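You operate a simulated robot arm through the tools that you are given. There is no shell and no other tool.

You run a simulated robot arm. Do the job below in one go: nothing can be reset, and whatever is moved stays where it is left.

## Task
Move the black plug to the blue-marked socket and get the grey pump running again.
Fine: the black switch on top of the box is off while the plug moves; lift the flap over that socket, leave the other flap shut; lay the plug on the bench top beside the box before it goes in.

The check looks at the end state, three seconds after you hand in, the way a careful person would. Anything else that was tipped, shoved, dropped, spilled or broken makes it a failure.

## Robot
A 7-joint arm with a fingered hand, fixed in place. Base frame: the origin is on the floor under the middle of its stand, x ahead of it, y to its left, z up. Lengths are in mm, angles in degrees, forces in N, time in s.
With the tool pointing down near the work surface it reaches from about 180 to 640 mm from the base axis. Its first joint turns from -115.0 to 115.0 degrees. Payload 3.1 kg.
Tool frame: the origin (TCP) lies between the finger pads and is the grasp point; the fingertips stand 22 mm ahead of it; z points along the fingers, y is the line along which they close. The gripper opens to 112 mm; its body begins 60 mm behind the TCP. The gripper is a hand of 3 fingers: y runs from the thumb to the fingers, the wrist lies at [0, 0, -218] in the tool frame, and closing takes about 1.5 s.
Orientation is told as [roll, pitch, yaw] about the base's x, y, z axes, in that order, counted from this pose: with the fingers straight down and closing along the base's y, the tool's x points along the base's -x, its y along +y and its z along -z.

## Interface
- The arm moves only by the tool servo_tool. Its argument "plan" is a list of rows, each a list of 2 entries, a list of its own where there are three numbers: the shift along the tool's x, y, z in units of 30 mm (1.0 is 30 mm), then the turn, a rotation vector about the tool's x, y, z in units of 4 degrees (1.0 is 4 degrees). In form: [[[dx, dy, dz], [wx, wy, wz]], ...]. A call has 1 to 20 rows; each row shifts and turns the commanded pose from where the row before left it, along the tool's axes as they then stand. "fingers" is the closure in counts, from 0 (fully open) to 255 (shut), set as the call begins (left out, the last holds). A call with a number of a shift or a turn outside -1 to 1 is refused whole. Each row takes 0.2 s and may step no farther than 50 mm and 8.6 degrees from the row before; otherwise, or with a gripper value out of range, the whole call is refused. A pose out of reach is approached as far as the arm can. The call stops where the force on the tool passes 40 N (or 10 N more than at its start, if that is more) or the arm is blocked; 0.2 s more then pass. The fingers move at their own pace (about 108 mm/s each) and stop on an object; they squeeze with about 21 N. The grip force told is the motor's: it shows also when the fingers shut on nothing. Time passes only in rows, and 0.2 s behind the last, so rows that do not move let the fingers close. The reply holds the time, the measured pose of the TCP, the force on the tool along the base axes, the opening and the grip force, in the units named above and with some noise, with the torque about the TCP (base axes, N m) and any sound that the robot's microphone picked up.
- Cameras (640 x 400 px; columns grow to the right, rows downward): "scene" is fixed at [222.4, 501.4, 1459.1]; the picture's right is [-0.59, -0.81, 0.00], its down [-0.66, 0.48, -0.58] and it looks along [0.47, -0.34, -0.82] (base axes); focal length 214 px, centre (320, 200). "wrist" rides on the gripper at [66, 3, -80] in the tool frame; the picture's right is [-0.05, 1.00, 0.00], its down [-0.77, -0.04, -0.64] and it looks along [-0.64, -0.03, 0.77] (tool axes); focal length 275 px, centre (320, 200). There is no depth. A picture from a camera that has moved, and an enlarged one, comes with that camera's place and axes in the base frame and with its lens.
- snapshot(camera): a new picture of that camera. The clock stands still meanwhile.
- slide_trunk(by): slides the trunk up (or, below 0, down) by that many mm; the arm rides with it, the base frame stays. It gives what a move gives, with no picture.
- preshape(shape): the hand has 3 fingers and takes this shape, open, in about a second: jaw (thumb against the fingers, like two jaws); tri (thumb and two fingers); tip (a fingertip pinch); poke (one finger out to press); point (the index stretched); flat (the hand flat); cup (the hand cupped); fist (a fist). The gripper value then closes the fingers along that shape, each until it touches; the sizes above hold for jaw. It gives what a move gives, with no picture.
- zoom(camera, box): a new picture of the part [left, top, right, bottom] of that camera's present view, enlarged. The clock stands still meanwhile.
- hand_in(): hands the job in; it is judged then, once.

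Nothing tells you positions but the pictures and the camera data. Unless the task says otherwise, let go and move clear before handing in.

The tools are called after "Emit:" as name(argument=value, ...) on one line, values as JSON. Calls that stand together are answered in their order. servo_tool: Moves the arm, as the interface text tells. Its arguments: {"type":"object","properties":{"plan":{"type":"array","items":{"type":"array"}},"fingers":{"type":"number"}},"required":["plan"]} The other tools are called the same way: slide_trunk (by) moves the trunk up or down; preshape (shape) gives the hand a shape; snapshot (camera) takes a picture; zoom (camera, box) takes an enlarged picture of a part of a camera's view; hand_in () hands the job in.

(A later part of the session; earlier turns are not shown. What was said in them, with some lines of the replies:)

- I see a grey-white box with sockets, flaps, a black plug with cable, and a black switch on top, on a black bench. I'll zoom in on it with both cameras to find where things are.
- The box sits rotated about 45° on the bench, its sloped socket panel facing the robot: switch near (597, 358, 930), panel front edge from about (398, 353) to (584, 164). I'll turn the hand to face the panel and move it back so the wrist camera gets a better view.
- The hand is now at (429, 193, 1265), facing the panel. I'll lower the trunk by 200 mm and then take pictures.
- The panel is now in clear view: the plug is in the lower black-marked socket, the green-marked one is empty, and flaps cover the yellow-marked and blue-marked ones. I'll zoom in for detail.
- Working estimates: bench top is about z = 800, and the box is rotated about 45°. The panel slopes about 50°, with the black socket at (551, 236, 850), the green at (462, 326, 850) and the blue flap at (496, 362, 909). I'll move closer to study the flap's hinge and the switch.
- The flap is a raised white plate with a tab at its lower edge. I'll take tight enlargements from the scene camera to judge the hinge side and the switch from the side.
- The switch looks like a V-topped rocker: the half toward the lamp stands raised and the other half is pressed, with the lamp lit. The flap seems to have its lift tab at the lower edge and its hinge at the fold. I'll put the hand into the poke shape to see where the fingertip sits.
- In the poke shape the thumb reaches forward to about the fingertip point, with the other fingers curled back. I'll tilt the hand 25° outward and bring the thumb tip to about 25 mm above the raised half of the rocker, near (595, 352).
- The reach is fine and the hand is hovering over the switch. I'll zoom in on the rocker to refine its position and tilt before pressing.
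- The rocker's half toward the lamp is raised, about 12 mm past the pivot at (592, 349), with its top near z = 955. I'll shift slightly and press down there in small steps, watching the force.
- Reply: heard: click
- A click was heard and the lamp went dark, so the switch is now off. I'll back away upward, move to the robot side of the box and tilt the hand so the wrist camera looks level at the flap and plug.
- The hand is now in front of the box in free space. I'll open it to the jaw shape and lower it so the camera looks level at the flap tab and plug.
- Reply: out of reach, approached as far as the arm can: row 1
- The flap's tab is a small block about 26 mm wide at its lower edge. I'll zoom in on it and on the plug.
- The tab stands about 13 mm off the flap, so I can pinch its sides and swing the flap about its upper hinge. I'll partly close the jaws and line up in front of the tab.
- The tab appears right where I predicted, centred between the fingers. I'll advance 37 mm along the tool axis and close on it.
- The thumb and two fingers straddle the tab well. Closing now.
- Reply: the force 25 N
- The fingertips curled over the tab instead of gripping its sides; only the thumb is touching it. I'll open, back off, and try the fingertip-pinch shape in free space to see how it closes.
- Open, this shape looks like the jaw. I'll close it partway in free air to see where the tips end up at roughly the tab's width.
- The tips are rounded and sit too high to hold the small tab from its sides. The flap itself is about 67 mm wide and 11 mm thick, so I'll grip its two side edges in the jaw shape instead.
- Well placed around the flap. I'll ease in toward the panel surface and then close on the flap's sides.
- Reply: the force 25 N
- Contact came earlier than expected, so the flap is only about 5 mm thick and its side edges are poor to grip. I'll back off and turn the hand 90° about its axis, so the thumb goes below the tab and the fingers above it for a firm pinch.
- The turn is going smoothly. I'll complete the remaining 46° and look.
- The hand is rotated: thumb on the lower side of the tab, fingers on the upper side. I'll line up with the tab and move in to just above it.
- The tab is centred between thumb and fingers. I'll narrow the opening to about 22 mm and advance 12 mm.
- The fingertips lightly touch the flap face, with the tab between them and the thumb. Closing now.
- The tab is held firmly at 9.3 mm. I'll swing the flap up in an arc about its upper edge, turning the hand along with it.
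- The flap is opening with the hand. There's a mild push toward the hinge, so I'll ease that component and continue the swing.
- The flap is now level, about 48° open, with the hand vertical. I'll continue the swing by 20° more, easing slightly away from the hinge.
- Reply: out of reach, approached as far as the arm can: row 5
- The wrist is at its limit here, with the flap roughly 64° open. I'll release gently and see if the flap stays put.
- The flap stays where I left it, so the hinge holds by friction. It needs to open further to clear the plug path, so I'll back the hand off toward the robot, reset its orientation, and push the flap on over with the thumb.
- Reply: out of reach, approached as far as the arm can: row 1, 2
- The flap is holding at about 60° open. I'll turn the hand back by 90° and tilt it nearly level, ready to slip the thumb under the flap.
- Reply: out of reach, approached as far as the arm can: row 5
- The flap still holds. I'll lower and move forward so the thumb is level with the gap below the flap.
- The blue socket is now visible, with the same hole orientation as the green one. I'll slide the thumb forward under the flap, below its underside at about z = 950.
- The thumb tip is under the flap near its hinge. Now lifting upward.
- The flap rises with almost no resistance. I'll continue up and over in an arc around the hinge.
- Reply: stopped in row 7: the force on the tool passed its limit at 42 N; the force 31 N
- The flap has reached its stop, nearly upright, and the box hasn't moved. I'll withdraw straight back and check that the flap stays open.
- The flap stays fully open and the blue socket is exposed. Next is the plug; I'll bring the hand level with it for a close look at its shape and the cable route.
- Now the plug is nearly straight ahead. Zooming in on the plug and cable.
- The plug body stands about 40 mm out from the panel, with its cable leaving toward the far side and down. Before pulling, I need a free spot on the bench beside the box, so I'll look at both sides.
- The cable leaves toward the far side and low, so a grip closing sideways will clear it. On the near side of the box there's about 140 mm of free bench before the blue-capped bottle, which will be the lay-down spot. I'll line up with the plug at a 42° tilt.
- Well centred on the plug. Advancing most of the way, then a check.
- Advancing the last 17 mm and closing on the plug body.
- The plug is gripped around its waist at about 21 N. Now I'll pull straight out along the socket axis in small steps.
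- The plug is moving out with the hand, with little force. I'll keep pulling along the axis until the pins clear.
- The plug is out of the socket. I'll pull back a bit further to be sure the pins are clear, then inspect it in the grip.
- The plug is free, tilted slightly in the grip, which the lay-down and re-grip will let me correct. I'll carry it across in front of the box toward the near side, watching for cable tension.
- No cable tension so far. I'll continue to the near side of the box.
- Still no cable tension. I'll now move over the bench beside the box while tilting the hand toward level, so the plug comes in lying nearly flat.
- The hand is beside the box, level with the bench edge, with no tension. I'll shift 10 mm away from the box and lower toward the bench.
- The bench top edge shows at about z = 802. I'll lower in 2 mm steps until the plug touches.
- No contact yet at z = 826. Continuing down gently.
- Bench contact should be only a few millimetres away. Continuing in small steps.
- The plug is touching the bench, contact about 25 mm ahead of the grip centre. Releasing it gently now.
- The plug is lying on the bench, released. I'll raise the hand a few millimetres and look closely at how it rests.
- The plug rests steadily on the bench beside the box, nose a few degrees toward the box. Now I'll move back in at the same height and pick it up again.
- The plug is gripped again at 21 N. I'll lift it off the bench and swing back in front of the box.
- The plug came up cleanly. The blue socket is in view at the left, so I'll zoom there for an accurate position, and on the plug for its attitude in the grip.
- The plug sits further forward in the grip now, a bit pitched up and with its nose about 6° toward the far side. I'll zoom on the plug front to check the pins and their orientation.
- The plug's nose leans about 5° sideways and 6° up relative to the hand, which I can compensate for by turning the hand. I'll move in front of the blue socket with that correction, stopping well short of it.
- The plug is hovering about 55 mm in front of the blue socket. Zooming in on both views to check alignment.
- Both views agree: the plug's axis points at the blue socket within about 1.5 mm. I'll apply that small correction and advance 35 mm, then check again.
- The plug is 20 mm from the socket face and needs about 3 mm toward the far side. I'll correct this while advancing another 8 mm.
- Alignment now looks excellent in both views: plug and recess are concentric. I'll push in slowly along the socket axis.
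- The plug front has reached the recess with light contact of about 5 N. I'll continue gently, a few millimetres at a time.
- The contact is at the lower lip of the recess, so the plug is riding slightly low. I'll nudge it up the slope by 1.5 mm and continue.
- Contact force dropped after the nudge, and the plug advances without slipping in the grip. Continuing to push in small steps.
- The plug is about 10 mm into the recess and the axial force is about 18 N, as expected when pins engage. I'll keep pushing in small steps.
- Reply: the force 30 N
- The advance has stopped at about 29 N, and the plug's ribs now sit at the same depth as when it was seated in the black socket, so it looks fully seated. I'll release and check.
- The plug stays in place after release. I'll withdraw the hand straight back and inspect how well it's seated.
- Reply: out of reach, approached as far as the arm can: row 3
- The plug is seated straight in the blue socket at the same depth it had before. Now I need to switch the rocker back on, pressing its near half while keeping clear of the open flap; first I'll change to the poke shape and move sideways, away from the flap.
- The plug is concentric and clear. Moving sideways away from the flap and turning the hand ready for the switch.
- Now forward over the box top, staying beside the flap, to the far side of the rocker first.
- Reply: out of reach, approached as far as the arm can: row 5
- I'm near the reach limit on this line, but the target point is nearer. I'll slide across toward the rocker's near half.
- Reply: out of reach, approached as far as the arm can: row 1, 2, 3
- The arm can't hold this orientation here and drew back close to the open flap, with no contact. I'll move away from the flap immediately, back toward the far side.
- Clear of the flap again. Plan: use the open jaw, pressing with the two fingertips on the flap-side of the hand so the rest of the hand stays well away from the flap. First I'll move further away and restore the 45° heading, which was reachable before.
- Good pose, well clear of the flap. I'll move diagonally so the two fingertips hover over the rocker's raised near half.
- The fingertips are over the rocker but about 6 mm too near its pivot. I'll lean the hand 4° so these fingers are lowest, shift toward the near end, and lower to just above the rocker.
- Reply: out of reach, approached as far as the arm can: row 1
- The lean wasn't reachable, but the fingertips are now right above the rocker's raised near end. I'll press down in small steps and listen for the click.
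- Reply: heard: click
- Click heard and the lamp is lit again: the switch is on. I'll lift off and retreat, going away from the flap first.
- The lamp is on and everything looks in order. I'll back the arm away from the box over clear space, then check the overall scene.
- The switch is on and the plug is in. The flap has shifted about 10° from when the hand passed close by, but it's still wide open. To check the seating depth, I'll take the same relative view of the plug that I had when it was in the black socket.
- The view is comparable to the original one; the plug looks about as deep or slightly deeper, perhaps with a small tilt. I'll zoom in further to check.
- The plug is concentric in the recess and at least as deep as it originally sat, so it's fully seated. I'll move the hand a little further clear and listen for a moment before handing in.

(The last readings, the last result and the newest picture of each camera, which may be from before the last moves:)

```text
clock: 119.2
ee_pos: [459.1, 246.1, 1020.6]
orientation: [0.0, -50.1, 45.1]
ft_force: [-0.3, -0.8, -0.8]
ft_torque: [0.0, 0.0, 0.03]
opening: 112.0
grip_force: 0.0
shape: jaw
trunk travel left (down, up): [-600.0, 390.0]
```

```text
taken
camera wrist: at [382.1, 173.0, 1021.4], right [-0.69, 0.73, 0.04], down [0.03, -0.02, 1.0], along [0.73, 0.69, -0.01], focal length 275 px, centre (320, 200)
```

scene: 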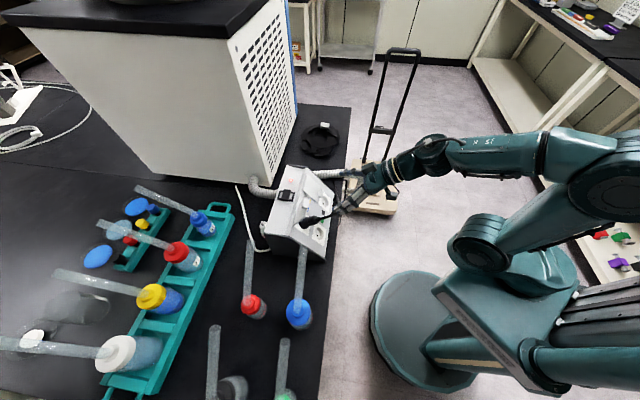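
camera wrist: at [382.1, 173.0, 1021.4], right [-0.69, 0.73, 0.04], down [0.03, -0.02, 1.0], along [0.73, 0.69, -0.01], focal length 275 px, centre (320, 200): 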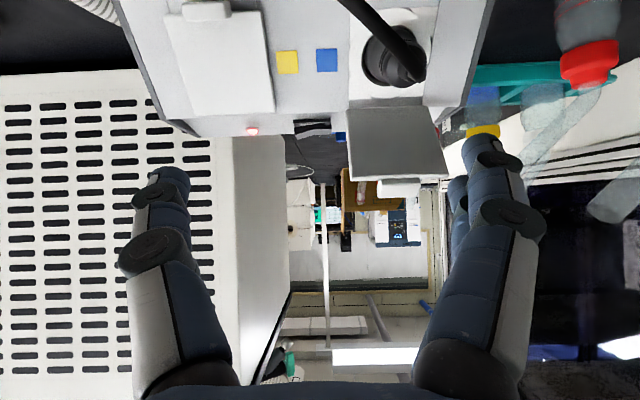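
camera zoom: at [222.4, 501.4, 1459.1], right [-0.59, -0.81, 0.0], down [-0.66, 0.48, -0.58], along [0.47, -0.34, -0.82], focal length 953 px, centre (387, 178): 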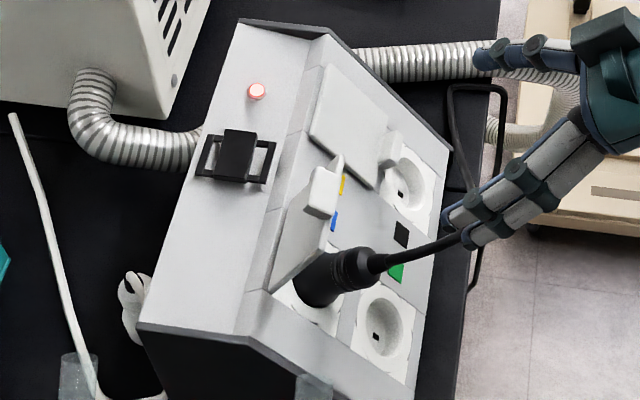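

Everything is in place: lamp lit, plug seated in the blue socket with its flap up, the other flap shut, nothing else disturbed. One last move takes the hand well clear of the cable before handing in.

Emit:
servo_tool(plan=[[[-0.5, 0, -0.42], [0, 0, 0]], [[0, -0.9, 0], [0, 0, 0]], [[0, -0.9, 0], [0, 0, 0]], [[0.2, -0.9, -0.4], [0, 0, 0]], [[0.3, -0.5, -0.5], [0, 0, 0]], [[0, 0, 0], [0, 0, 0]]])

Emit:
zoom(camera="scene", box=[255, 140, 395, 260])

```text
clock: 120.6
ee_pos: [506.1, 156.8, 1045.3]
orientation: [0.0, -50.1, 45.1]
ft_force: [-0.3, 0.5, -0.3]
ft_torque: [-0.02, 0.02, 0.0]
opening: 111.9
grip_force: 0.0
shape: jaw
trunk travel left (down, up): [-600.0, 390.0]
```

```text
3.33 times, centred on (325, 200) of scene
camera zoom: at [222.4, 501.4, 1459.1], right [-0.59, -0.81, 0.0], down [-0.66, 0.48, -0.58], along [0.47, -0.34, -0.82], focal length 715 px, centre (303, 200)
```

zoom: 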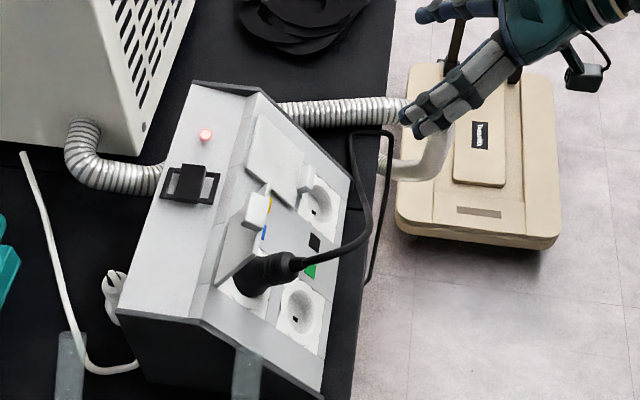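

The hand is clear. The black plug is seated in the blue-marked socket with its flap up, the other flap is shut, and the switch is on with the lamp lit. I can't see or hear the pump itself from here. Handing in.

Emit:
hand_in()

```text
The job is handed in.
```

The black plug is now in the blue-marked socket and the switch is back on with its red lamp lit. I couldn't confirm the grey pump is running, because I could neither see nor hear it.

- **Switch:** I turned it off before the plug moved and back on after it was in. Both times there was a click, and the lamp went out and then lit again.
- **Flaps:** The flap over the blue socket is up and holds by itself, and the other flap stayed shut. My hand came very close to the open flap on the way to the switch, and it dropped back about 10°. It is still wide open.
- **Plug:** I laid it on the bench beside the box, picked it up again and pushed it in until it stopped. It sits straight, and at least as deep as it was in the black-marked socket.
- **Surroundings:** The box is where it was, and I saw nothing tipped or moved. The hand is clear of the box and cable.
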